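You operate a simulated robot arm through the tools that you are given. There is no shell and no other tool. Be economical: measure what you need, move in short steps, check, and stop when the job is done.

Carry out the task below with a simulated two-armed robot. There is one attempt and no reset: what you move stays moved.

TASK
Tighten the goggle strap and put the goggles away in their pouch.
Fine: loosen the cord before they go in, tighten it after; hold the goggles for the strap. Set down upright: orange goggles.

Only the result counts: the job must be done as asked and must still hold three seconds after the hand-in. Knocking over, shifting, dropping, spilling or breaking anything else fails it.

THE ROBOT
Two 6-joint arms with two-finger parallel grippers on one trunk, on a base that drives. Base frame: it is fixed to the floor where the robot stands at the start and does not move with it; the origin is under the middle of the robot, x ahead of it, y to its left, z up; the surface under the hand at the start is at about z = 50. Readings come in cm, degrees, newtons and seconds.
The left shoulder is at the start at [6, 18.7, 79.7], the right one opposite. With the tool pointing down near the work surface each hand reaches from about 26 to 62 cm from the robot's upright axis, wherever it stands, measured 20 degrees to its own side. Places, roughly: cord lock of the goggle pouch [70, -20, 50]; pouch [70, -20, 50]; strap slider of the goggles [50, -30, 60]. Payload 1.57 kg a hand.
The tool frame of a hand sits at the grasp point between the pads (the TCP): z along the fingers, y along the line on which they close. The tips reach 3 cm beyond it. The gripper opens to 11 cm. The fingers are 2.4 cm wide and 1.2 cm thick; the gripper's body (4.8 by 11.2 cm) begins 7.8 cm behind the TCP.
Orientation is that of the tool frame in the base frame, as a unit quaternion [x, y, z, w]. With the fingers straight down and closing along the base's y, the tool's x points along the base's -x, its y along +y and its z along -z.

THE INTERFACE
- The arms move only by the tool apply_moves. It takes "left_moves", "right_moves" or both (then of equal length, played together; a hand with none holds still); each is a list of rows, each a list of 7 numbers: the shift along the tool's x, y, z in mm, then the turn, a rotation vector about the tool's x, y, z in degrees, then the closure, from 0 (fully open) to 1 (shut). In form: [[dx, dy, dz, rx, ry, rz, claw], ...]. A call has 1 to 12 rows; each row is the pose to reach, as a shift and turn from the pose commanded when the call began, along the tool's axes at that moment. Rows are played at 5 a second. More than 5 cm and 8.6 degrees between two rows, or a gripper value outside its range, and nothing of the call is played. A pose out of reach is approached as far as the arm can. The call stops where the force on the tool passes 40 N (or 10 N more than at its start, if that is more) or the arm is blocked; 0.2 s more then pass. Each finger travels about 15.3 cm/s and halts on what it meets, pressing with about 22 N; the grip force reading is that of the motor and also rises with nothing between the fingers. The clock runs only during rows and for 0.2 s after the last one: add rows that repeat a pose to give the fingers time. It gives the time, the measured TCP pose, the force on the tool (base axes), the opening and the grip force at its end, in the units of the frame above (readings bear some noise), with the torque about the TCP (base axes, N m) and any sound that the robot's microphone picked up.
- Cameras (640 x 400 px; columns grow to the right, rows downward): "scene" is now at [0.79, -2.87, 133.06]; the picture's right is [-0.38, -0.93, 0.00], its down [-0.76, 0.31, -0.57] and it looks along [0.53, -0.22, -0.82] (base axes); focal length 290 px, centre (320, 200). "left" rides on the left gripper at [7, -1.6, -14.1] in its tool frame; the picture's right is [0.23, 0.97, 0.00], its down [-0.85, 0.20, -0.48] and it looks along [-0.47, 0.11, 0.88] (tool axes); focal length 222 px, centre (320, 200). "right" rides on the right gripper at [7, 1.6, -14.1] in its tool frame; the picture's right is [-0.23, 0.97, 0.00], its down [-0.86, -0.20, -0.48] and it looks along [-0.47, -0.11, 0.88] (tool axes); focal length 222 px, centre (320, 200). There is no depth. A picture from a camera that has moved, and an enlarged one, comes with that camera's place and axes in the base frame and with its lens.
- capture(camera): a new picture of that camera. No time passes.
- move_column(by): slides the trunk up (or, below 0, down) by that many cm; the arms and the scene camera ride with it, the base frame stays. It gives what a move gives, with no picture.
- steer(legs): drives the robot by 1 to 6 legs, each [ahead, left, turn to the left] in cm, cm and degrees, along the robot's own axes; the way and the turn of a leg run together, so that a leg with both is an arc; at most 150 cm and 180 degrees a leg. The arms and the cameras ride along, it lands a little off, and it stops where it bumps. It gives what a move gives.
- head_to(pan, tilt): turns the head with the scene camera to pan (to the left, within 86 degrees either way) and tilt (down, from -29 to 69), counted from straight ahead of the robot. It gives what a move gives.
- close_up(camera, box): a new picture of the part [left, top, right, bottom] of that camera's present view, enlarged. No time passes.
- hand_in(): hands the job in; it is judged then, once.

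Work in short steps. Places have to be worked out from the pictures, the camera data and where the tool is seen: move nearer, look again, correct. Check each grasp and each placing, and mend what went wrong. You have 120 turns and 108 pictures in all, those below and enlarged ones among them. Open the grippers and draw the arms clear of the work before you hand the job in, unless the task says otherwise; then end with one line.

The tools are called by a JSON object that holds its "method" and its "body". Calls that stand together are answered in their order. apply_moves: Moves the arms, as the interface text tells. Its arguments: {"type":"object","properties":{"left_moves":{"type":"array","items":{"type":"array","items":{"type":"number"}}},"right_moves":{"type":"array","items":{"type":"array","items":{"type":"number"}}}},"required":[]} The other tools are called the same way: move_column (by) slides the trunk up or down; steer (legs) drives the base; head_to (pan, tilt) turns the head that bears the scene camera; capture (camera) takes a picture; close_up (camera, box) takes an enlarged picture of a part of a camera's view; hand_in () hands the job in.

At the start:

```text
clock: 0.0
left_tcp_pos: [27.97, 2.73, 77.33]
left_tcp_rot: [0.0, 1.0, 0.0, 0.0]
left_force: [0.2, 0.5, -0.4]
left_torque: [-0.01, 0.01, -0.02]
left_gripper_width: 10.99
left_gripper_force: 0.1
right_tcp_pos: [41.11, -34.83, 83.8]
right_tcp_rot: [0.0, 1.0, 0.0, 0.001]
right_force: [-0.9, 0.0, -0.2]
right_torque: [0.01, -0.02, 0.0]
right_gripper_width: 10.99
right_gripper_force: 0.1
trunk travel left (down, up): [-42.5, 56.5]
robot x, y, heading: [0.09, -0.04, 0.0]
head pan, tilt: [-22.3, 55.2]
```

scene: 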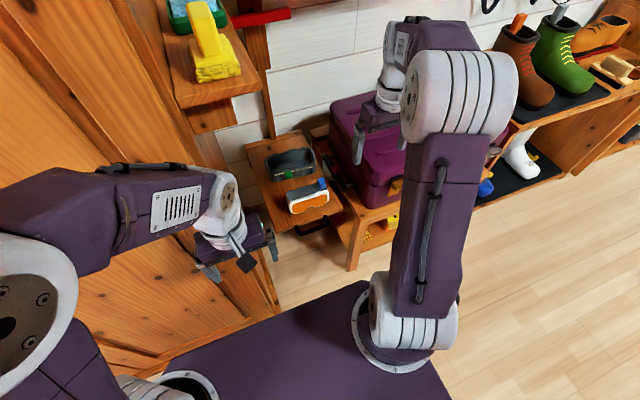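
right: 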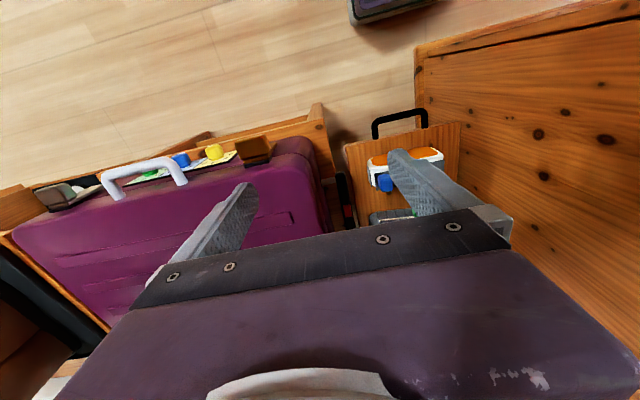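
left: 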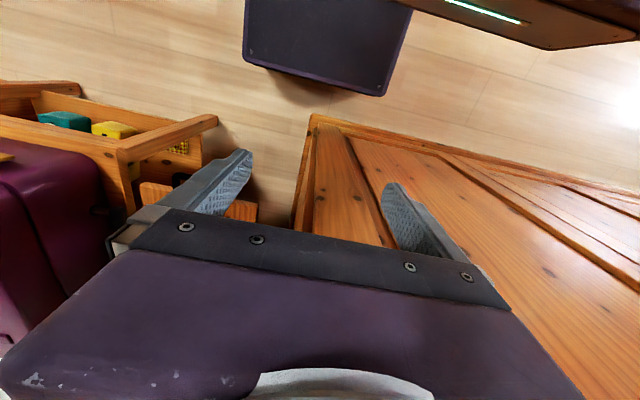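

The goggles (orange) and a dark pouch appear on a small shelf left of the purple case. I take a close look first.

{"method": "close_up", "body": {"camera": "scene", "box": [230, 120, 358, 250]}}

{"method": "close_up", "body": {"camera": "right", "box": [330, 90, 480, 240]}}

```text
3.08 times, centred on (294, 185) of scene
camera zoom: at [0.79, -2.87, 133.06], right [-0.38, -0.93, 0.0], down [-0.76, 0.31, -0.57], along [0.53, -0.22, -0.82], focal length 892 px, centre (400, 246)
```

zoom: 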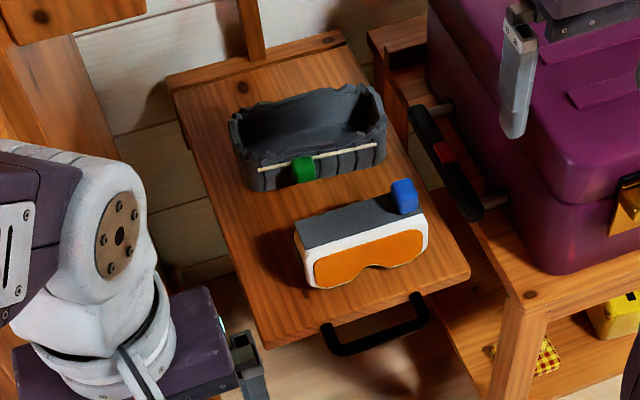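

```text
2.67 times, centred on (405, 165) of right
camera zoom: at [34.26, -33.19, 97.9], right [0.23, 0.97, 0.0], down [0.86, -0.2, 0.48], along [0.47, -0.11, -0.88], focal length 592 px, centre (93, 293)
```

zoom: 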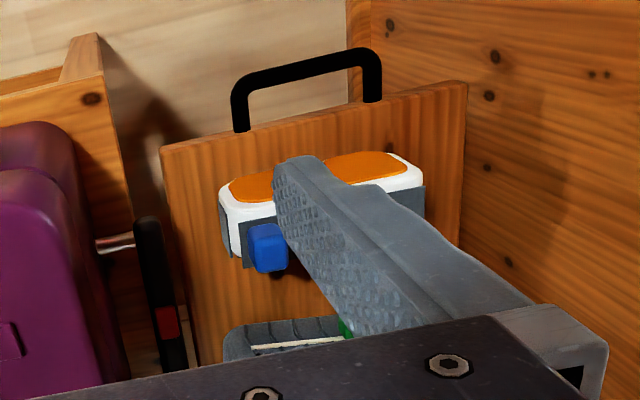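

Triangulating from both cameras: slider near [54,-25,59], cord lock near [65,-18,55.5]. These are at the edge of reach, so I raise the trunk, strafe right and move ahead a bit.

{"method": "move_column", "body": {"by": 12}}

{"method": "steer", "body": {"legs": [[0, -20, 0], [10, 0, 0]]}}

{"method": "head_to", "body": {"pan": 0, "tilt": 58}}

{"method": "capture", "body": {"camera": "scene"}}

{"method": "capture", "body": {"camera": "left"}}

{"method": "capture", "body": {"camera": "right"}}

```text
clock: 1.5
left_tcp_pos: [27.95, 2.64, 89.28]
left_tcp_rot: [0.0, 1.0, 0.0, 0.0]
left_force: [0.7, -0.9, -0.6]
left_torque: [-0.01, -0.01, 0.03]
left_gripper_width: 11.03
left_gripper_force: 0.1
right_tcp_pos: [41.2, -34.85, 95.7]
right_tcp_rot: [0.0, 1.0, 0.0, 0.0]
right_force: [0.0, 0.8, 0.3]
right_torque: [0.02, 0.03, -0.02]
right_gripper_width: 10.97
right_gripper_force: 0.0
trunk travel left (down, up): [-54.5, 44.5]
robot x, y, heading: [-0.1, 0.16, -0.0]
head pan, tilt: [-22.3, 55.2]
```

```text
clock: 3.8
left_tcp_pos: [37.8, -16.74, 89.32]
left_tcp_rot: [-0.001, 1.0, 0.0, 0.0]
left_force: [-0.2, 0.3, -0.9]
left_torque: [-0.01, 0.04, 0.01]
left_gripper_width: 11.01
left_gripper_force: 0.2
right_tcp_pos: [51.09, -54.26, 95.72]
right_tcp_rot: [0.0, 1.0, 0.0, -0.001]
right_force: [0.0, 0.5, -0.2]
right_torque: [-0.04, 0.0, 0.0]
right_gripper_width: 10.99
right_gripper_force: 0.0
trunk travel left (down, up): [-54.5, 44.5]
robot x, y, heading: [9.38, -19.42, 0.0]
head pan, tilt: [-22.3, 55.2]
```

```text
clock: 4.7
left_tcp_pos: [37.65, -16.81, 89.25]
left_tcp_rot: [-0.001, 1.0, 0.001, 0.001]
left_force: [-0.6, -0.3, -0.7]
left_torque: [0.01, 0.0, -0.01]
left_gripper_width: 10.99
left_gripper_force: 0.1
right_tcp_pos: [50.86, -54.26, 95.8]
right_tcp_rot: [-0.001, 1.0, 0.0, 0.0]
right_force: [0.2, 0.0, 0.2]
right_torque: [0.0, 0.02, 0.03]
right_gripper_width: 11.01
right_gripper_force: 0.0
trunk travel left (down, up): [-54.5, 44.5]
robot x, y, heading: [9.98, -19.52, 0.4]
head pan, tilt: [0.0, 58.0]
```

```text
102 pictures are left
camera scene: at [10.79, -19.67, 144.72], right [0.0, -1.0, 0.0], down [-0.85, 0.0, -0.53], along [0.53, 0.0, -0.85], focal length 290 px, centre (320, 200)
```

scene: 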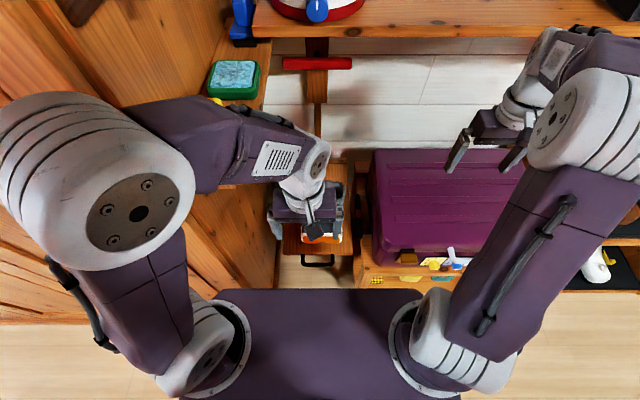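

```text
101 pictures are left
camera left: at [30.86, -18.33, 103.35], right [-0.23, 0.97, 0.0], down [0.85, 0.2, 0.48], along [0.47, 0.11, -0.88], focal length 222 px, centre (320, 200)
```

left: 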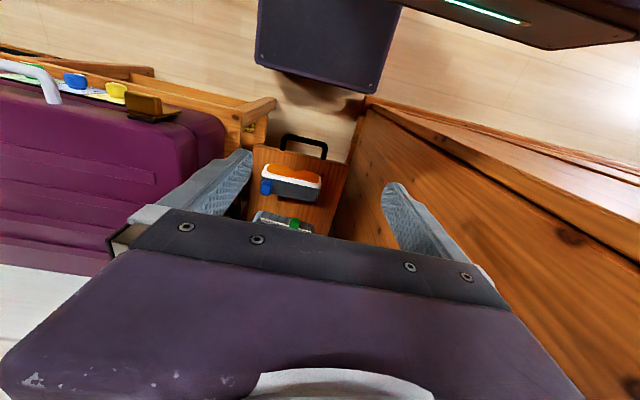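

```text
100 pictures are left
camera right: at [44.08, -52.65, 109.91], right [0.23, 0.97, 0.0], down [0.86, -0.2, 0.48], along [0.47, -0.11, -0.88], focal length 222 px, centre (320, 200)
```

right: 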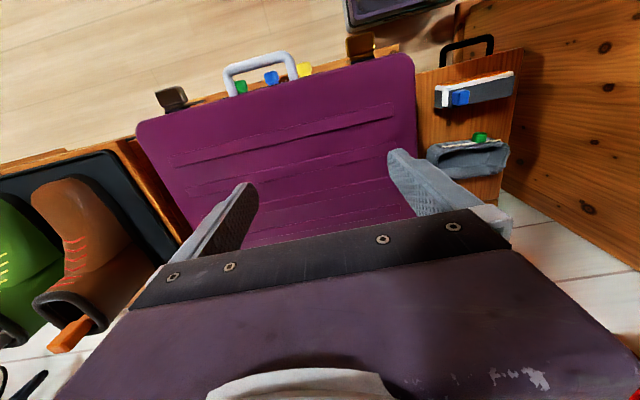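

Now nothing of note was touched; I zoom in on the shelf from the right and left cameras.

{"method": "close_up", "body": {"camera": "right", "box": [410, 20, 560, 220]}}

{"method": "close_up", "body": {"camera": "left", "box": [220, 110, 400, 250]}}

```text
2.00 times, centred on (485, 120) of right
camera zoom: at [44.08, -52.65, 109.91], right [0.23, 0.97, 0.0], down [0.86, -0.2, 0.48], along [0.47, -0.11, -0.88], focal length 444 px, centre (-10, 360)
```

zoom: 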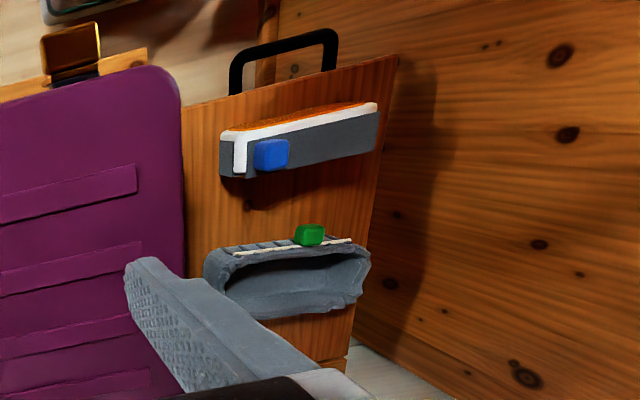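

```text
2.86 times, centred on (310, 180) of left
camera zoom: at [30.86, -18.33, 103.35], right [-0.23, 0.97, 0.0], down [0.85, 0.2, 0.48], along [0.47, 0.11, -0.88], focal length 635 px, centre (349, 257)
```

zoom: 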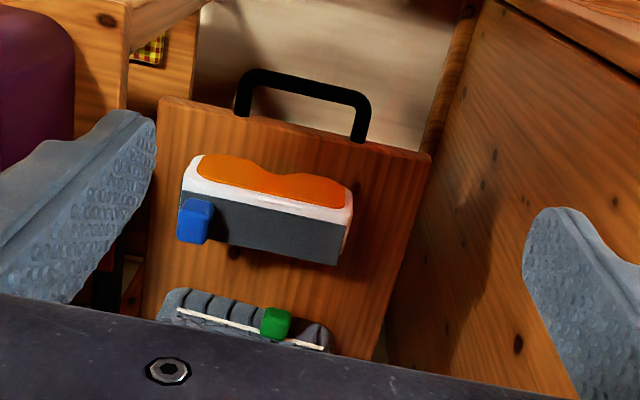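

Slider at ≈[54,-25,59], shelf top ≈ z 50.5. I withdraw the left hand to where it was known clear, and then zoom with the scene camera.

{"method": "apply_moves", "body": {"left_moves": [[25, 40, 0, 0, 0, 0, 0], [50, 80, 0, 0, 0, 0, 0], [75, 120, 0, 0, 0, 0, 0], [90, 155, 0, 0, 0, 0, 0], [100, 190, 0, 0, 0, 0, 0]]}}

{"method": "close_up", "body": {"camera": "scene", "box": [270, 160, 366, 220]}}

{"method": "close_up", "body": {"camera": "scene", "box": [250, 140, 410, 280]}}

```text
clock: 5.7
left_tcp_pos: [31.92, -2.15, 92.38]
left_tcp_rot: [0.003, 1.0, -0.007, -0.001]
left_force: [-0.1, -0.2, 0.1]
left_torque: [0.0, 0.01, 0.02]
left_gripper_width: 11.01
left_gripper_force: 0.0
left hand out of reach, approached as far as the arm can: row 3, 4, 5
right_tcp_pos: [50.97, -54.54, 95.71]
right_tcp_rot: [-0.001, 1.0, 0.001, 0.0]
right_force: [1.1, -0.5, 0.0]
right_torque: [0.03, 0.02, -0.01]
right_gripper_width: 10.99
right_gripper_force: 0.1
trunk travel left (down, up): [-54.5, 44.5]
robot x, y, heading: [9.74, -19.68, -0.2]
head pan, tilt: [0.0, 58.0]
stopped in row 5 (left hand): the force on the tool passed its limit at 153 N (the readings are from after the stop); the commanded pose is now the measured one
```

```text
6.67 times, centred on (318, 190) of scene
camera zoom: at [10.81, -20.1, 144.72], right [0.0, -1.0, 0.0], down [-0.85, 0.0, -0.53], along [0.53, 0.0, -0.85], focal length 1932 px, centre (333, 267)
```

zoom: 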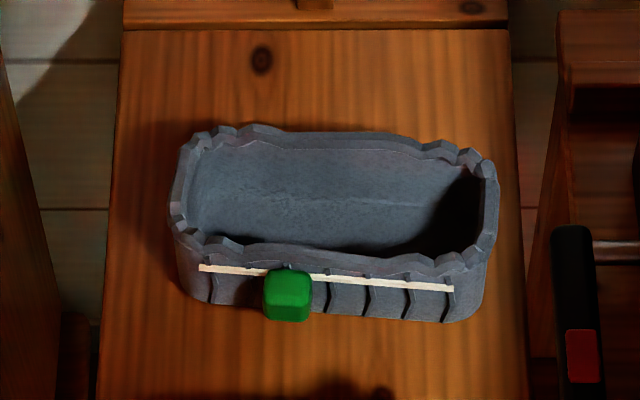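

```text
2.86 times, centred on (330, 210) of scene
camera zoom: at [10.81, -20.1, 144.72], right [0.0, -1.0, 0.0], down [-0.85, 0.0, -0.53], along [0.53, 0.0, -0.85], focal length 828 px, centre (291, 171)
```

zoom: 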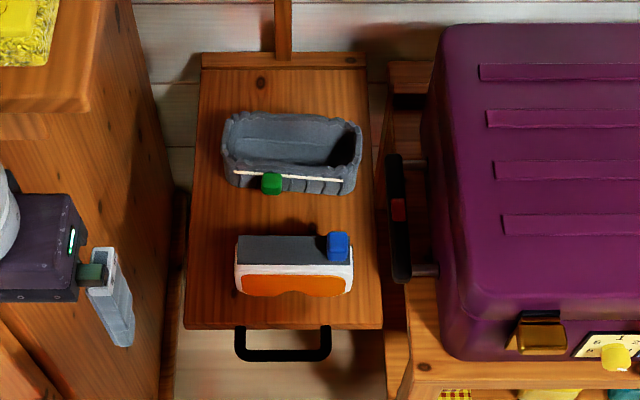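

The left hand touched the fixed wooden panel (≈ y +4.6). I move it away and turn both hands 90° so they close along x, approaching but staying well above the shelf.

{"method": "apply_moves", "body": {"left_moves": [[-10, -20, 0, 0, 0, 0, 0], [-20, -35, 0, 0, 0, 8.2, 0], [-30, -50, 0, 0, 0, 16.4, 0], [-45, -65, 10, 0, 0, 24.6, 0], [-60, -80, 20, 0, 0, 32.8, 0], [-75, -90, 25, 0, 0, 41, 0], [-90, -100, 30, 0, 0, 49.2, 0], [-105, -110, 35, 0, 0, 57.4, 0], [-115, -120, 40, 0, 0, 65.6, 0], [-125, -130, 45, 0, 0, 73.8, 0], [-135, -130, 50, 0, 0, 82, 0], [-140, -130, 50, 0, 0, 90, 0]], "right_moves": [[0, 0, 0, 0, 0, 0, 0], [0, 15, 0, 0, 0, -8.2, 0], [0, 30, 0, 0, 0, -16.4, 0], [0, 45, 0, 0, 0, -24.6, 0], [0, 60, 0, 0, 0, -32.8, 0], [0, 75, 0, 0, 0, -41, 0], [0, 90, 0, 0, 0, -49.2, 0], [0, 105, 0, 0, 0, -57.4, 0], [0, 120, 0, 0, 0, -65.6, 0], [0, 135, 0, 0, 0, -73.8, 0], [0, 150, 0, 0, 0, -82, 0], [0, 160, 0, 0, 0, -90, 0]]}}

{"method": "capture", "body": {"camera": "left"}}

{"method": "capture", "body": {"camera": "right"}}

{"method": "capture", "body": {"camera": "scene"}}

```text
clock: 6.0
left_tcp_pos: [31.82, -2.14, 92.42]
left_tcp_rot: [0.003, 1.0, -0.011, -0.001]
left_force: [0.0, -0.1, -0.1]
left_torque: [0.0, 0.02, 0.02]
left_gripper_width: 10.97
left_gripper_force: 0.1
right_tcp_pos: [51.07, -54.38, 95.82]
right_tcp_rot: [-0.001, 1.0, 0.001, 0.0]
right_force: [0.2, 0.2, -1.5]
right_torque: [-0.01, 0.0, -0.02]
right_gripper_width: 10.99
right_gripper_force: 0.0
trunk travel left (down, up): [-54.5, 44.5]
robot x, y, heading: [9.86, -19.7, -0.1]
head pan, tilt: [0.0, 58.0]
stopped in row 1 (left hand): the force on the tool passed its limit at 66 N (the readings are from after the stop); the commanded pose is now the measured one
```

```text
95 pictures are left
camera left: at [25.06, -3.41, 106.46], right [-0.22, 0.98, -0.02], down [0.86, 0.2, 0.47], along [0.46, 0.09, -0.88], focal length 222 px, centre (320, 200)
```

left: 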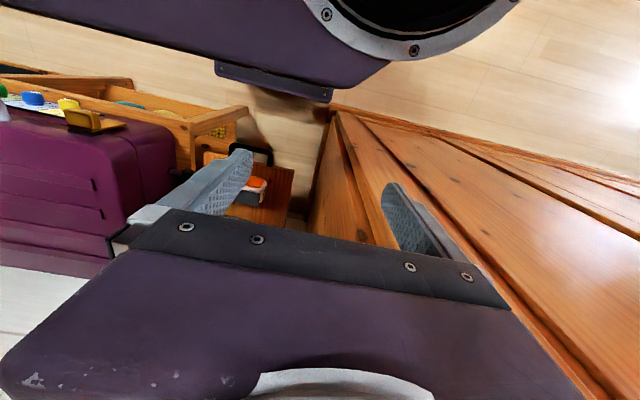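

```text
94 pictures are left
camera right: at [44.11, -52.73, 109.9], right [0.23, 0.97, 0.0], down [0.86, -0.2, 0.48], along [0.47, -0.11, -0.88], focal length 222 px, centre (320, 200)
```

right: 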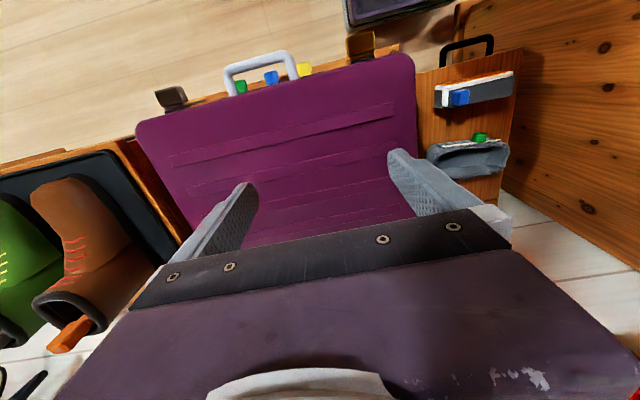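

```text
93 pictures are left
camera scene: at [10.86, -19.82, 144.71], right [0.0, -1.0, 0.0], down [-0.85, 0.0, -0.53], along [0.53, 0.0, -0.85], focal length 290 px, centre (320, 200)
```

scene: 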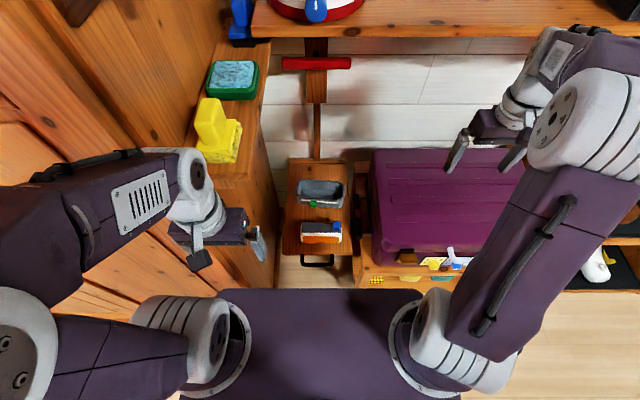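

The left finger is against the front corner of the cabinet (face x≈34.5, side y≈4.5). I back away toward the robot first, then to the right.

{"method": "apply_moves", "body": {"left_moves": [[6, -3, 0, 0, 0, 0, 0], [8, -20, 0, 0, 0, 0, 0], [8, -45, 0, 0, 0, 0, 0]]}}

```text
clock: 6.8
left_tcp_pos: [31.0, -6.72, 92.54]
left_tcp_rot: [0.004, 1.0, -0.011, -0.001]
left_force: [-0.7, 0.4, -0.6]
left_torque: [0.0, -0.03, 0.0]
left_gripper_width: 11.0
left_gripper_force: 0.0
left hand out of reach, approached as far as the arm can: row 1, 2
right_tcp_pos: [50.92, -54.31, 95.82]
right_tcp_rot: [-0.001, 1.0, 0.001, 0.002]
right_force: [-0.7, 0.2, -0.7]
right_torque: [-0.02, 0.01, -0.01]
right_gripper_width: 11.01
right_gripper_force: 0.1
trunk travel left (down, up): [-54.5, 44.5]
robot x, y, heading: [10.04, -19.65, -0.0]
head pan, tilt: [0.0, 58.0]
```

Free now. I proceed to the turned poses above the shelf.

{"method": "apply_moves", "body": {"left_moves": [[-10, -15, 0, 0, 0, 7.5, 0], [-20, -30, 5, -0.2, 0.2, 15, 0], [-30, -45, 10, -0.3, 0.3, 22.5, 0], [-45, -60, 15, -0.4, 0.4, 30, 0], [-60, -70, 20, -0.5, 0.5, 37.5, 0], [-75, -83, 25, -0.5, 0.5, 45, 0], [-90, -83, 30, -0.6, 0.6, 52.5, 0], [-105, -83, 35, -0.7, 0.7, 60, 0], [-120, -83, 40, -0.8, 0.8, 67.5, 0], [-130, -83, 50, -0.9, 0.9, 75, 0], [-140, -83, 60, -1, 1, 82.5, 0], [-150, -83, 65, -1, 1, 89.6, 0]], "right_moves": [[0, 5, 0, 0, 0, -7.5, 0], [0, 15, 0, 0, 0, -15, 0], [0, 30, 0, 0, 0, -22.5, 0], [0, 45, 0, 0, 0, -30, 0], [0, 60, 0, 0, 0, -37.5, 0], [0, 75, 0, 0, 0, -45, 0], [0, 90, 0, 0, 0, -52.5, 0], [0, 105, 0, 0, 0, -60, 0], [0, 120, 0, 0, 0, -67.5, 0], [0, 135, 0, 0, 0, -75, 0], [0, 150, 0, 0, 0, -82.5, 0], [0, 160, 0, 0, 0, -90, 0]]}}

{"method": "capture", "body": {"camera": "left"}}

{"method": "capture", "body": {"camera": "right"}}

{"method": "capture", "body": {"camera": "scene"}}

```text
clock: 9.4
left_tcp_pos: [45.9, -14.98, 86.19]
left_tcp_rot: [0.708, 0.706, -0.001, -0.001]
left_force: [-0.2, 0.1, 0.8]
left_torque: [0.0, 0.0, 0.0]
left_gripper_width: 11.0
left_gripper_force: 0.1
right_tcp_pos: [51.13, -38.22, 95.77]
right_tcp_rot: [0.709, -0.705, 0.0, 0.0]
right_force: [-0.4, -0.6, 0.1]
right_torque: [0.02, -0.03, 0.0]
right_gripper_width: 11.01
right_gripper_force: 0.0
trunk travel left (down, up): [-54.5, 44.5]
robot x, y, heading: [9.6, -19.43, -0.0]
head pan, tilt: [0.0, 58.0]
```

```text
92 pictures are left
camera left: at [44.46, -7.99, 100.2], right [0.97, 0.22, 0.0], down [0.2, -0.86, 0.48], along [0.11, -0.47, -0.88], focal length 222 px, centre (320, 200)
```

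left: 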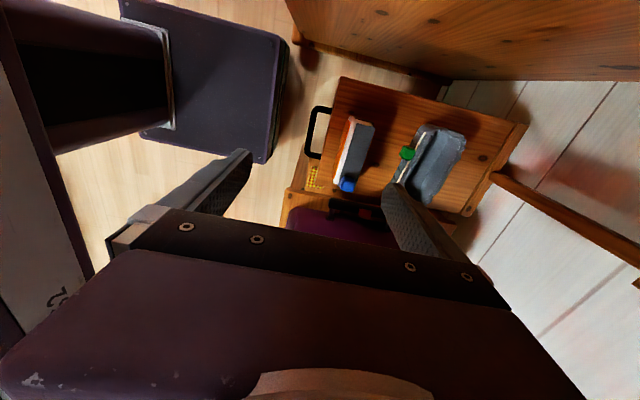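

```text
91 pictures are left
camera right: at [49.61, -45.22, 109.87], right [-0.97, 0.22, 0.0], down [0.2, 0.86, 0.48], along [0.11, 0.47, -0.88], focal length 222 px, centre (320, 200)
```

right: 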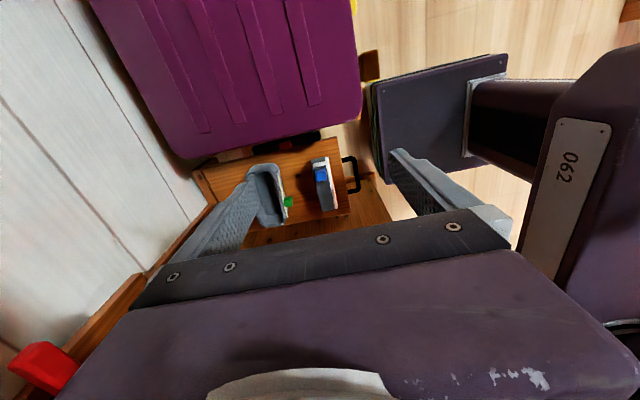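

```text
90 pictures are left
camera scene: at [10.86, -19.69, 144.72], right [0.0, -1.0, 0.0], down [-0.85, 0.0, -0.53], along [0.53, 0.0, -0.85], focal length 290 px, centre (320, 200)
```

scene: 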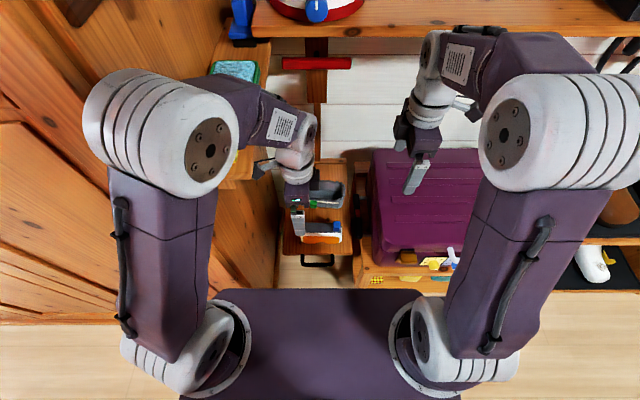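

Both hands are turned. I zoom with the wrist cameras, which now look from either side, to measure goggles and slider.

{"method": "close_up", "body": {"camera": "left", "box": [300, 70, 540, 220]}}

{"method": "close_up", "body": {"camera": "right", "box": [190, 120, 370, 232]}}

```text
2.67 times, centred on (420, 145) of left
camera zoom: at [44.46, -7.99, 100.2], right [0.97, 0.22, 0.0], down [0.2, -0.86, 0.48], along [0.11, -0.47, -0.88], focal length 592 px, centre (53, 347)
```

zoom: 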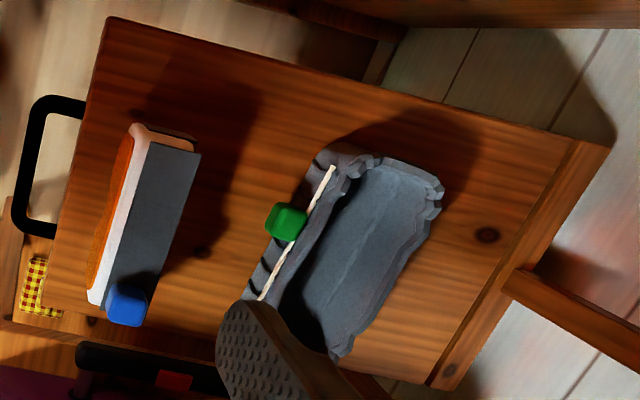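

```text
3.56 times, centred on (280, 176) of right
camera zoom: at [49.61, -45.22, 109.87], right [-0.97, 0.22, 0.0], down [0.2, 0.86, 0.48], along [0.11, 0.47, -0.88], focal length 790 px, centre (462, 285)
```

zoom: 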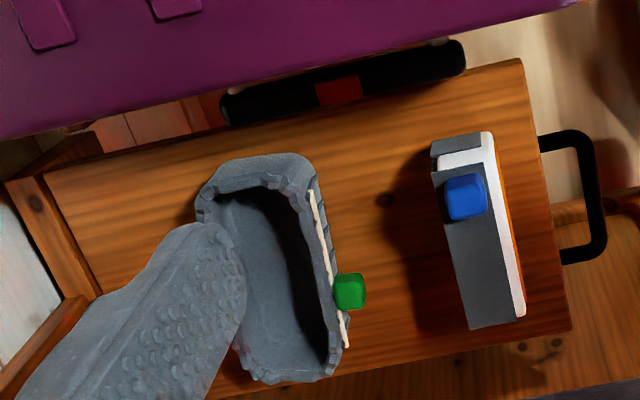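

Goggles: x 51.5–56.6, y −13.7…−27.3, top z≈57.4; slider centre ≈[54.1,−25.0,59.2], about 2.3 cm. I lower the left hand over the far (+y) end.

{"method": "apply_moves", "body": {"left_moves": [[0, 30, 30, 0, 0, 0, 0], [-3, 60, 70, 0, 0, 0, 0], [-3, 82, 110, 0, 0, 0, 0], [-3, 82, 150, 0, 0, 0, 0], [-3, 82, 180, 0, 0, 0, 0]]}}

{"method": "capture", "body": {"camera": "left"}}

{"method": "capture", "body": {"camera": "right"}}

```text
clock: 10.8
left_tcp_pos: [54.35, -16.42, 70.9]
left_tcp_rot: [0.708, 0.706, 0.017, 0.023]
left_force: [0.4, -0.8, 0.1]
left_torque: [-0.02, 0.01, 0.02]
left_gripper_width: 10.99
left_gripper_force: 0.1
right_tcp_pos: [49.64, -38.91, 96.46]
right_tcp_rot: [0.707, -0.707, 0.002, -0.009]
right_force: [-0.1, 0.2, 0.0]
right_torque: [0.0, 0.0, -0.02]
right_gripper_width: 11.0
right_gripper_force: 0.1
trunk travel left (down, up): [-54.5, 44.5]
robot x, y, heading: [9.54, -19.45, 0.1]
head pan, tilt: [0.0, 58.0]
stopped in row 5 (left hand): the arm was blocked; the commanded pose is now the measured one
```

```text
87 pictures are left
camera left: at [51.98, -9.3, 84.77], right [0.97, 0.23, 0.05], down [0.17, -0.85, 0.5], along [0.16, -0.47, -0.87], focal length 222 px, centre (320, 200)
```

left: 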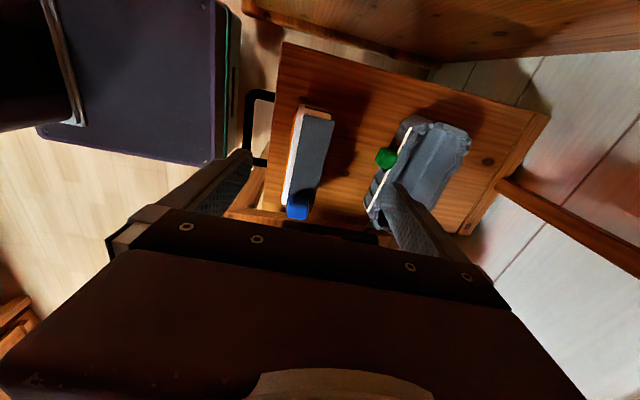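

```text
86 pictures are left
camera right: at [47.92, -46.02, 110.44], right [-0.97, 0.23, -0.01], down [0.19, 0.85, 0.49], along [0.12, 0.47, -0.87], focal length 222 px, centre (320, 200)
```

right: 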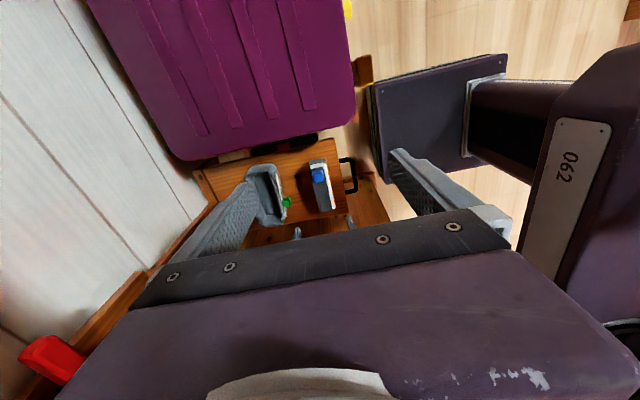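

The arms seem to have touched each other (the right hand got displaced). I look at the scene camera.

{"method": "capture", "body": {"camera": "scene"}}

```text
85 pictures are left
camera scene: at [8.62, -20.72, 144.86], right [0.0, -1.0, -0.01], down [-0.84, 0.0, -0.54], along [0.54, 0.01, -0.84], focal length 290 px, centre (320, 200)
```

scene: 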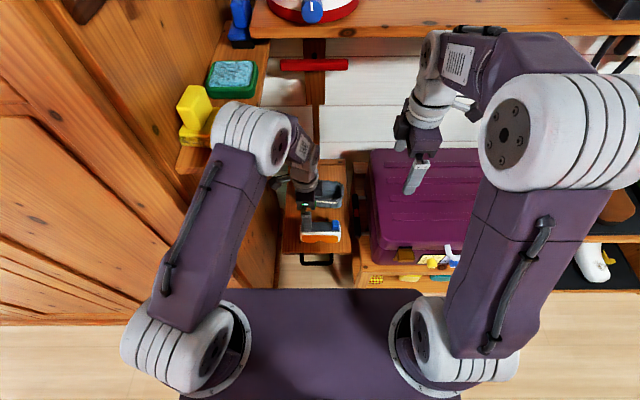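

The left elbow leaned on the cabinet beside the yellow object, pushing the robot back. I retrace upward and inspect.

{"method": "apply_moves", "body": {"left_moves": [[0, 0, -30, 0, 0, 0, 0], [0, -5, -70, 0, 0, 0, 0], [0, -30, -110, 0, 0, 0, 0], [0, -80, -150, 0, 0, 0, 0]]}}

{"method": "capture", "body": {"camera": "scene"}}

{"method": "close_up", "body": {"camera": "scene", "box": [170, 50, 290, 190]}}

```text
refused: row 4 steps farther than a row can; nothing moved
```

```text
84 pictures are left
camera scene: at [8.62, -20.72, 144.86], right [0.0, -1.0, -0.01], down [-0.84, 0.0, -0.54], along [0.54, 0.01, -0.84], focal length 290 px, centre (320, 200)
```

scene: 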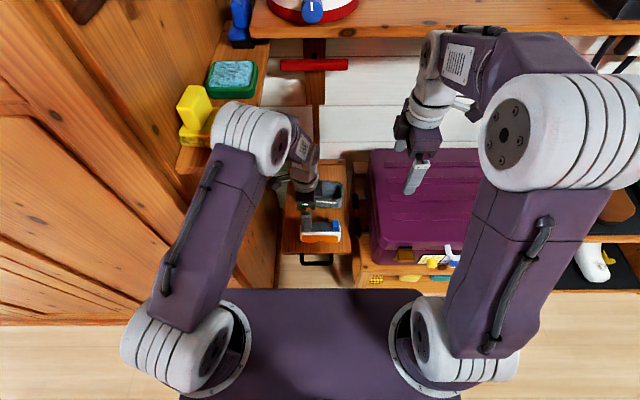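

```text
2.86 times, centred on (230, 120) of scene
camera zoom: at [8.62, -20.72, 144.86], right [0.0, -1.0, -0.01], down [-0.84, 0.0, -0.54], along [0.54, 0.01, -0.84], focal length 828 px, centre (577, 429)
```

zoom: 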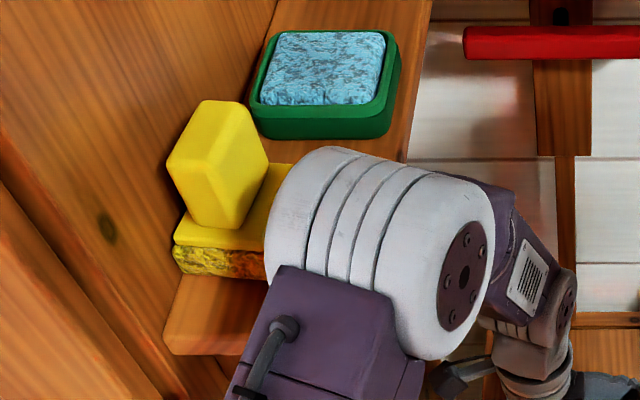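

I retrace with smaller steps.

{"method": "apply_moves", "body": {"left_moves": [[0, 0, -30, 0, 0, 0, 0], [0, -5, -70, 0, 0, 0, 0], [0, -30, -105, 0, 0, 0, 0], [0, -60, -130, 0, 0, 0, 0], [0, -85, -150, 0, 0, 0, 0]]}}

{"method": "close_up", "body": {"camera": "scene", "box": [170, 50, 290, 190]}}

```text
clock: 12.0
left_tcp_pos: [45.91, -15.6, 84.16]
left_tcp_rot: [0.707, 0.707, 0.006, 0.012]
left_force: [-0.3, 0.7, 0.4]
left_torque: [0.05, -0.04, 0.01]
left_gripper_width: 10.99
left_gripper_force: 0.1
right_tcp_pos: [50.91, -38.21, 95.81]
right_tcp_rot: [0.708, -0.706, 0.0, 0.0]
right_force: [0.2, 1.4, 0.3]
right_torque: [0.0, -0.02, 0.01]
right_gripper_width: 11.01
right_gripper_force: 0.0
trunk travel left (down, up): [-54.5, 44.5]
robot x, y, heading: [9.94, -19.65, 0.2]
head pan, tilt: [0.0, 58.0]
```

```text
2.86 times, centred on (230, 120) of scene
camera zoom: at [10.61, -19.74, 144.71], right [0.0, -1.0, 0.0], down [-0.85, 0.0, -0.53], along [0.53, 0.0, -0.85], focal length 828 px, centre (577, 429)
```

zoom: 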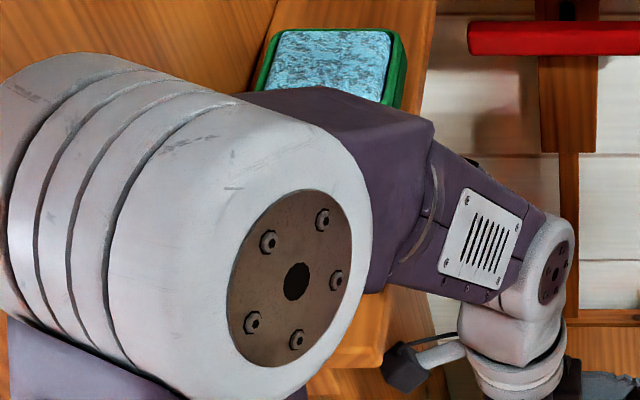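

The elbow hit the high shelf (z≈108, corner near [38,-9]) where a yellow brush stands. I move the robot further right so the left elbow stays clear, then inspect the brush.

{"method": "steer", "body": {"legs": [[0, -18, 0]]}}

{"method": "capture", "body": {"camera": "scene"}}

```text
clock: 13.5
left_tcp_pos: [46.18, -33.54, 84.08]
left_tcp_rot: [0.707, 0.707, 0.006, 0.011]
left_force: [0.2, 0.2, 0.0]
left_torque: [0.02, 0.02, 0.01]
left_gripper_width: 11.0
left_gripper_force: 0.0
right_tcp_pos: [51.21, -56.32, 95.75]
right_tcp_rot: [0.708, -0.706, -0.001, 0.0]
right_force: [0.1, -0.3, -0.2]
right_torque: [0.01, 0.01, 0.01]
right_gripper_width: 11.02
right_gripper_force: 0.1
trunk travel left (down, up): [-54.5, 44.5]
robot x, y, heading: [10.01, -37.99, 0.1]
head pan, tilt: [0.0, 58.0]
```

```text
81 pictures are left
camera scene: at [10.81, -37.74, 144.72], right [0.0, -1.0, 0.0], down [-0.85, 0.0, -0.53], along [0.53, 0.0, -0.85], focal length 290 px, centre (320, 200)
```

scene: 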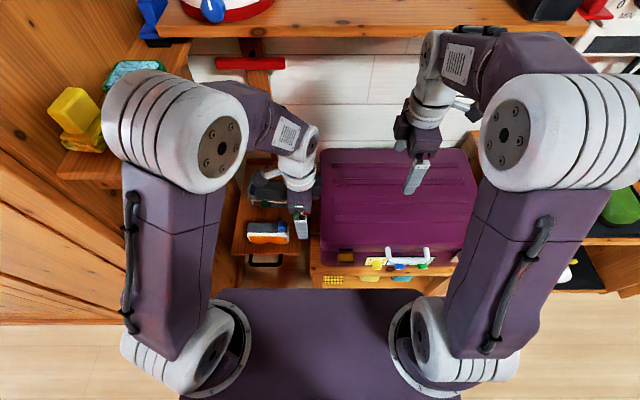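

I shift slightly more right and ahead for elbow clearance, then bring the left hand above the goggles' far end.

{"method": "steer", "body": {"legs": [[3, -4, 0]]}}

{"method": "apply_moves", "body": {"left_moves": [[40, 0, 0, 0.3, 0.1, 0, 0], [80, 10, 10, 0.7, 0.2, 0, 0], [120, 20, 30, 1, 0.3, 0, 0], [155, 30, 50, 1.4, 0.5, 0, 0], [185, 40, 70, 1.4, 0.5, 0, 0]]}}

{"method": "capture", "body": {"camera": "scene"}}

```text
clock: 14.4
left_tcp_pos: [49.13, -37.55, 84.1]
left_tcp_rot: [0.707, 0.707, 0.005, 0.011]
left_force: [0.3, -0.1, -0.4]
left_torque: [0.01, 0.06, 0.01]
left_gripper_width: 11.01
left_gripper_force: 0.1
right_tcp_pos: [54.19, -60.23, 95.83]
right_tcp_rot: [0.708, -0.707, 0.0, -0.001]
right_force: [0.6, -0.6, -0.7]
right_torque: [0.03, 0.03, -0.03]
right_gripper_width: 11.01
right_gripper_force: 0.1
trunk travel left (down, up): [-54.5, 44.5]
robot x, y, heading: [12.63, -41.68, 0.2]
head pan, tilt: [0.0, 58.0]
```

```text
clock: 15.6
left_tcp_pos: [53.14, -18.77, 77.0]
left_tcp_rot: [0.706, 0.708, 0.0, 0.0]
left_force: [1.1, 0.5, -0.4]
left_torque: [-0.03, 0.01, -0.01]
left_gripper_width: 11.0
left_gripper_force: 0.0
right_tcp_pos: [54.08, -60.05, 95.76]
right_tcp_rot: [0.708, -0.706, 0.0, 0.0]
right_force: [-0.2, 0.2, -0.8]
right_torque: [0.0, 0.01, 0.01]
right_gripper_width: 11.03
right_gripper_force: 0.1
trunk travel left (down, up): [-54.5, 44.5]
robot x, y, heading: [12.82, -41.29, 0.0]
head pan, tilt: [0.0, 58.0]
```

```text
80 pictures are left
camera scene: at [13.86, -41.51, 144.72], right [0.0, -1.0, 0.0], down [-0.85, 0.0, -0.53], along [0.53, 0.0, -0.85], focal length 290 px, centre (320, 200)
```

scene: 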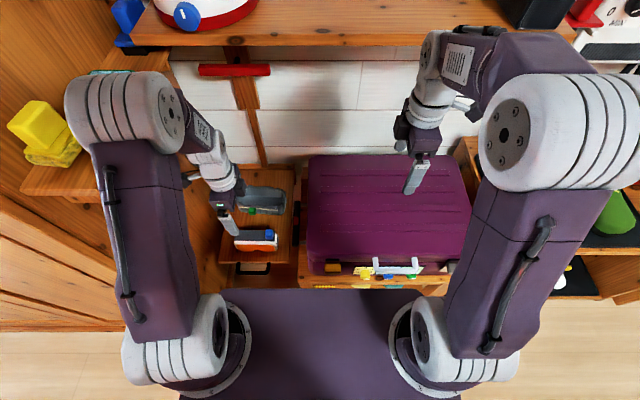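

I look at the brush and compare with its original place.

{"method": "close_up", "body": {"camera": "scene", "box": [0, 40, 160, 220]}}

```text
2.22 times, centred on (80, 130) of scene
camera zoom: at [13.86, -41.51, 144.72], right [0.0, -1.0, 0.0], down [-0.85, 0.0, -0.53], along [0.53, 0.0, -0.85], focal length 644 px, centre (853, 356)
```

zoom: 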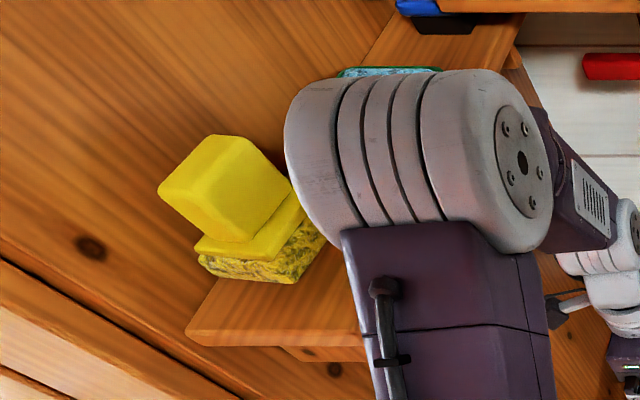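

The brush was pushed ~6 cm toward the wall (front face was y −0.7…−7.5, now 5.7…−1.6); I'll put it back after the goggles work. The elbow now has clearance, so I lower the left hand over the goggles.

{"method": "apply_moves", "body": {"left_moves": [[15, 5, 20, 0, 0, 0, 0], [35, 10, 50, 0, 0, 0, 0], [35, 10, 85, 0, 0, 0, 0], [35, 10, 110, 0, 0, 0, 0]]}}

{"method": "capture", "body": {"camera": "left"}}

{"method": "capture", "body": {"camera": "scene"}}

```text
clock: 16.6
left_tcp_pos: [54.06, -15.39, 66.16]
left_tcp_rot: [0.707, 0.707, -0.001, -0.001]
left_force: [-0.4, -0.2, -0.1]
left_torque: [0.03, 0.0, -0.01]
left_gripper_width: 11.01
left_gripper_force: 0.1
right_tcp_pos: [54.1, -60.3, 95.7]
right_tcp_rot: [0.708, -0.706, 0.0, 0.0]
right_force: [-0.2, -0.4, -0.1]
right_torque: [-0.03, 0.01, 0.02]
right_gripper_width: 10.99
right_gripper_force: 0.1
trunk travel left (down, up): [-54.5, 44.5]
robot x, y, heading: [12.78, -41.25, 0.2]
head pan, tilt: [0.0, 58.0]
```

```text
78 pictures are left
camera left: at [52.6, -8.31, 80.09], right [0.97, 0.23, 0.0], down [0.2, -0.85, 0.48], along [0.11, -0.47, -0.88], focal length 222 px, centre (320, 200)
```

left: 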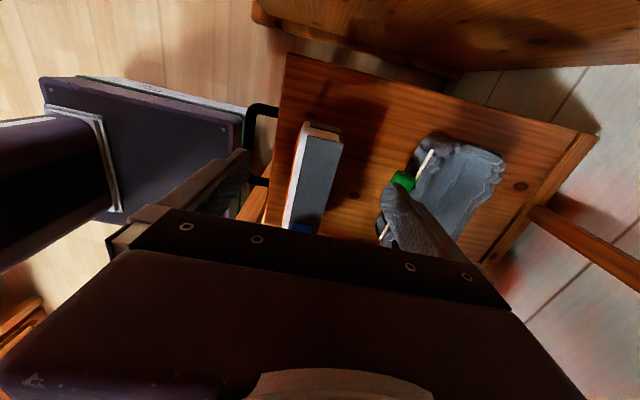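

```text
77 pictures are left
camera scene: at [13.84, -41.56, 144.72], right [0.0, -1.0, 0.0], down [-0.85, 0.0, -0.53], along [0.53, 0.0, -0.85], focal length 290 px, centre (320, 200)
```

scene: 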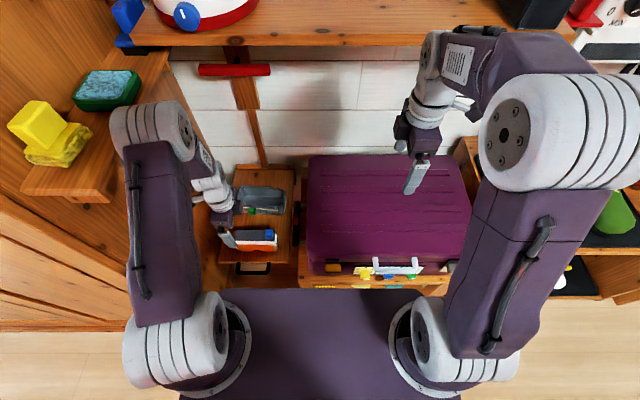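

Alignment over the goggles is good (x centre ≈54). I descend to z≈56.7 and close gently over the far end.

{"method": "apply_moves", "body": {"left_moves": [[0, 0, 35, 0, 0, 0, 0], [0, 0, 70, 0, 0, 0, 0], [0, -1, 95, 0, 0, 0, 0], [0, -1, 95, 0, 0, 0, 0.3], [0, -1, 95, 0, 0, 0, 0.5], [0, -1, 95, 0, 0, 0, 0.75], [0, -1, 95, 0, 0, 0, 0.75]]}}

{"method": "capture", "body": {"camera": "left"}}

```text
clock: 18.2
left_tcp_pos: [54.19, -15.39, 56.68]
left_tcp_rot: [0.707, 0.707, -0.001, 0.0]
left_force: [0.4, 0.0, -0.2]
left_torque: [0.1, -0.04, -0.03]
left_gripper_width: 4.39
left_gripper_force: 22.0
right_tcp_pos: [54.06, -60.26, 95.71]
right_tcp_rot: [0.709, -0.705, 0.0, 0.0]
right_force: [0.1, -0.4, 0.1]
right_torque: [-0.01, 0.03, -0.03]
right_gripper_width: 11.0
right_gripper_force: 0.1
trunk travel left (down, up): [-54.5, 44.5]
robot x, y, heading: [12.86, -41.74, 0.0]
head pan, tilt: [0.0, 58.0]
```

```text
76 pictures are left
camera left: at [52.74, -8.37, 70.64], right [0.97, 0.23, 0.0], down [0.2, -0.85, 0.48], along [0.11, -0.47, -0.88], focal length 222 px, centre (320, 200)
```

left: 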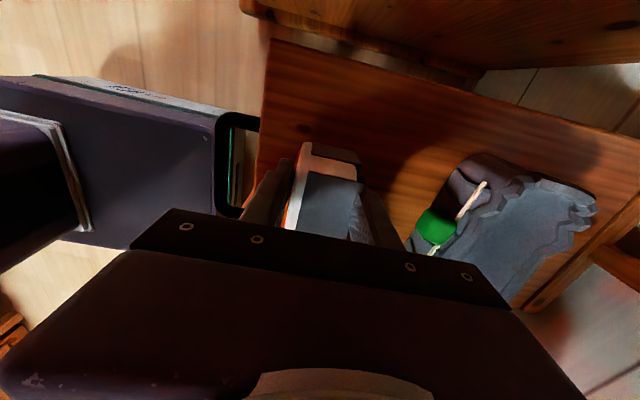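

Held firmly (4.4 cm wide). I bring the right hand over with a 10° outward lean, staying above the suitcase (top ≈ z 69).

{"method": "apply_moves", "body": {"right_moves": [[-45, 0, 10, 0, -2, 0, 0], [-90, 0, 20, 0, -4, 0, 0], [-135, 0, 40, 0, -6, 0, 0], [-180, 0, 60, 0, -8, 0, 0], [-225, 0, 80, 0, -10, 0, 0.2], [-265, 0, 105, 0, -10, 0, 0.4]]}}

{"method": "capture", "body": {"camera": "right"}}

{"method": "capture", "body": {"camera": "scene"}}

```text
clock: 19.6
left_tcp_pos: [54.27, -15.4, 56.6]
left_tcp_rot: [0.708, 0.707, 0.0, 0.0]
left_force: [-0.6, 1.0, 0.9]
left_torque: [0.05, -0.02, 0.03]
left_gripper_width: 4.37
left_gripper_force: 21.8
right_tcp_pos: [53.89, -33.51, 85.39]
right_tcp_rot: [0.705, -0.704, -0.061, -0.063]
right_force: [1.3, -0.5, -0.1]
right_torque: [-0.02, -0.04, 0.01]
right_gripper_width: 6.61
right_gripper_force: 0.1
trunk travel left (down, up): [-54.5, 44.5]
robot x, y, heading: [12.57, -41.42, -0.0]
head pan, tilt: [0.0, 58.0]
```

```text
75 pictures are left
camera right: at [52.32, -42.95, 97.99], right [-0.97, 0.22, 0.04], down [0.2, 0.76, 0.62], along [0.11, 0.61, -0.78], focal length 222 px, centre (320, 200)
```

right: 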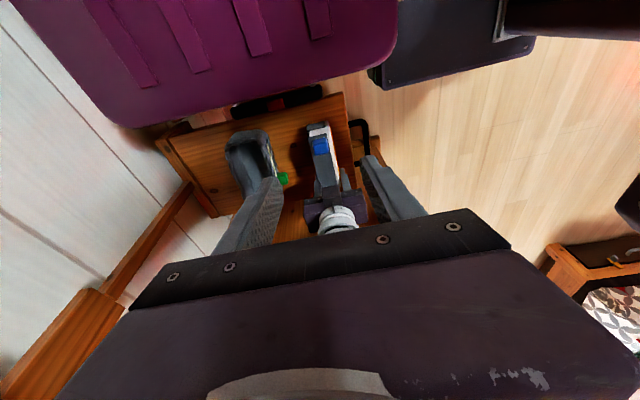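

```text
74 pictures are left
camera scene: at [13.79, -41.53, 144.72], right [0.0, -1.0, 0.0], down [-0.85, 0.0, -0.53], along [0.53, 0.0, -0.85], focal length 290 px, centre (320, 200)
```

scene: 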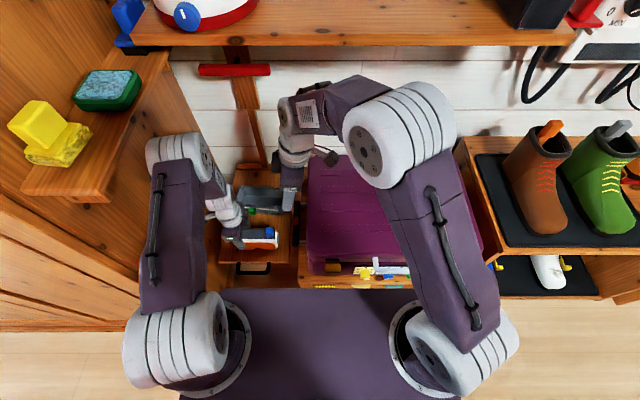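

Slider visible; zoom for precise coordinates.

{"method": "close_up", "body": {"camera": "right", "box": [272, 100, 368, 160]}}

{"method": "close_up", "body": {"camera": "scene", "box": [210, 180, 306, 270]}}

```text
6.67 times, centred on (320, 130) of right
camera zoom: at [52.32, -42.95, 97.99], right [-0.97, 0.22, 0.04], down [0.2, 0.76, 0.62], along [0.11, 0.61, -0.78], focal length 1481 px, centre (320, 667)
```

zoom: 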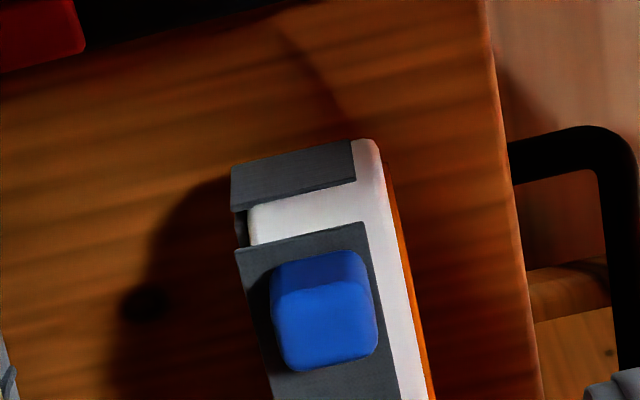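

```text
4.44 times, centred on (258, 225) of scene
camera zoom: at [13.79, -41.53, 144.72], right [0.0, -1.0, 0.0], down [-0.85, 0.0, -0.53], along [0.53, 0.0, -0.85], focal length 1288 px, centre (596, 89)
```

zoom: 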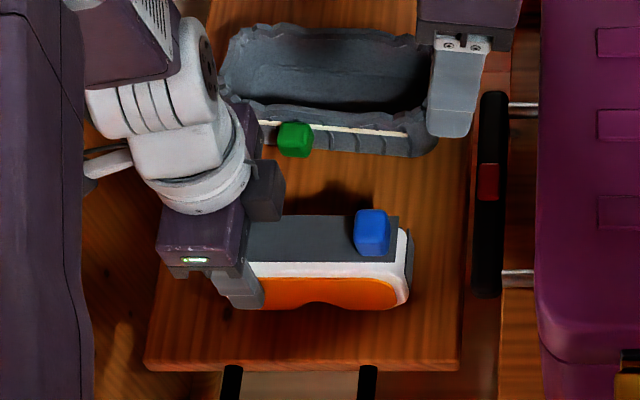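

Slider at x≈54.85, y≈−25.05, z≈59. I move the right hand above it and down in steps.

{"method": "apply_moves", "body": {"right_moves": [[-30, -5, 30, 0, 0, 0, 0.4], [-60, -9.6, 65, 0, 0, 0, 0.4], [-60, -9.6, 105, 0, 0, 0, 0.4], [-55, -9.6, 146, 0, 0, 0, 0.4], [-50, -9.6, 180, 0, 0, 0, 0.4]]}}

{"method": "capture", "body": {"camera": "right"}}

{"method": "close_up", "body": {"camera": "scene", "box": [210, 180, 306, 270]}}

```text
clock: 20.8
left_tcp_pos: [54.26, -15.31, 56.7]
left_tcp_rot: [0.707, 0.707, -0.001, 0.0]
left_force: [0.3, -0.4, -0.2]
left_torque: [0.0, -0.01, -0.05]
left_gripper_width: 4.4
left_gripper_force: 22.1
right_tcp_pos: [54.85, -25.55, 68.47]
right_tcp_rot: [0.706, -0.703, -0.062, -0.063]
right_force: [0.5, 0.3, -0.7]
right_torque: [0.01, 0.02, -0.02]
right_gripper_width: 6.62
right_gripper_force: 0.0
trunk travel left (down, up): [-54.5, 44.5]
robot x, y, heading: [12.32, -41.78, -0.3]
head pan, tilt: [0.0, 58.0]
```

```text
71 pictures are left
camera right: at [53.33, -34.87, 81.13], right [-0.97, 0.22, 0.04], down [0.2, 0.76, 0.62], along [0.11, 0.61, -0.78], focal length 222 px, centre (320, 200)
```

right: 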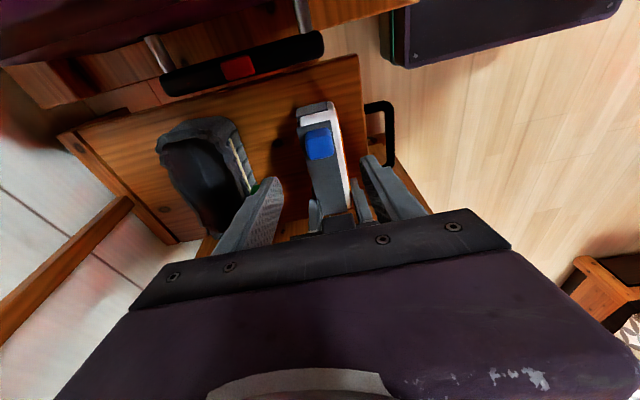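

```text
4.44 times, centred on (258, 225) of scene
camera zoom: at [13.82, -41.6, 144.72], right [0.0, -1.0, 0.0], down [-0.85, 0.0, -0.53], along [0.53, 0.0, -0.85], focal length 1288 px, centre (596, 89)
```

zoom: 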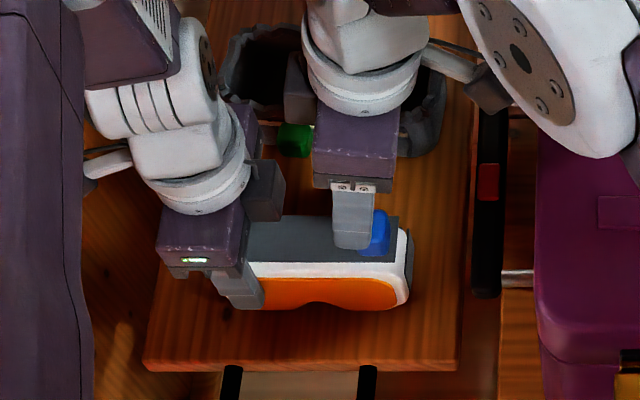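

Aligned. I descend to TCP z≈61 and close on the slider.

{"method": "apply_moves", "body": {"right_moves": [[6, 0, 36, 0, 0, 0, 0.4], [13, 0, 73, 0, 0, 0, 0.4], [13, 0, 73, 0, 0, 0, 0.6], [13, 0, 73, 0, 0, 0, 0.85], [13, 0, 73, 0, 0, 0, 0.85]]}}

{"method": "close_up", "body": {"camera": "right", "box": [230, 80, 430, 240]}}

{"method": "close_up", "body": {"camera": "scene", "box": [230, 200, 300, 260]}}

```text
clock: 22.0
left_tcp_pos: [54.35, -15.5, 56.79]
left_tcp_rot: [0.707, 0.708, 0.001, 0.001]
left_force: [11.4, -0.7, -0.1]
left_torque: [0.13, 0.21, 0.81]
left_gripper_width: 4.38
left_gripper_force: 22.1
right_tcp_pos: [54.92, -25.63, 60.87]
right_tcp_rot: [0.706, -0.703, -0.062, -0.06]
right_force: [-11.3, 0.3, 0.9]
right_torque: [0.1, 0.27, 0.29]
right_gripper_width: 2.73
right_gripper_force: 22.0
trunk travel left (down, up): [-54.5, 44.5]
robot x, y, heading: [12.67, -41.78, -0.2]
head pan, tilt: [0.0, 58.0]
```

```text
2.50 times, centred on (330, 160) of right
camera zoom: at [53.45, -34.94, 73.56], right [-0.97, 0.22, 0.04], down [0.2, 0.76, 0.62], along [0.1, 0.61, -0.78], focal length 555 px, centre (295, 300)
```

zoom: 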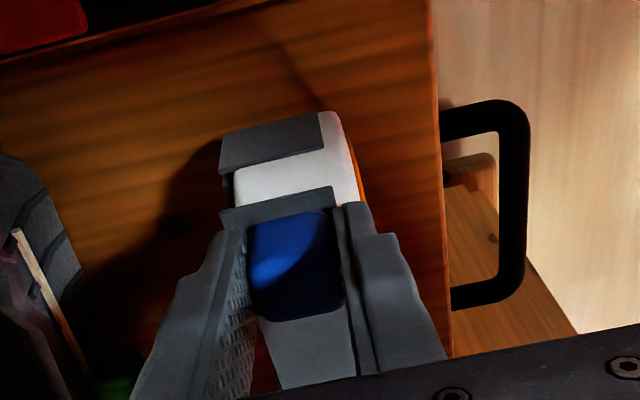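

```text
6.67 times, centred on (265, 230) of scene
camera zoom: at [13.81, -41.6, 144.71], right [0.0, -1.0, 0.0], down [-0.85, 0.0, -0.53], along [0.53, 0.0, -0.85], focal length 1932 px, centre (687, 0)
```

zoom: 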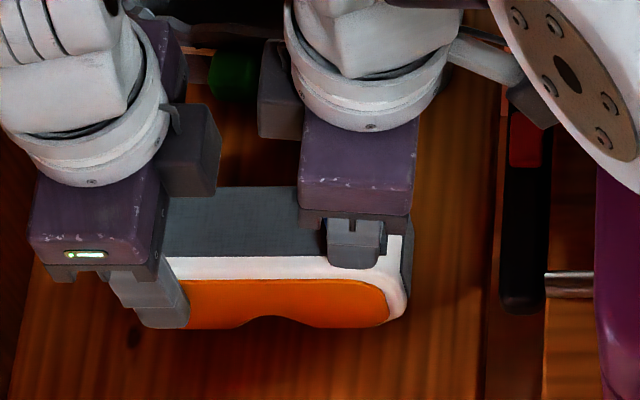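

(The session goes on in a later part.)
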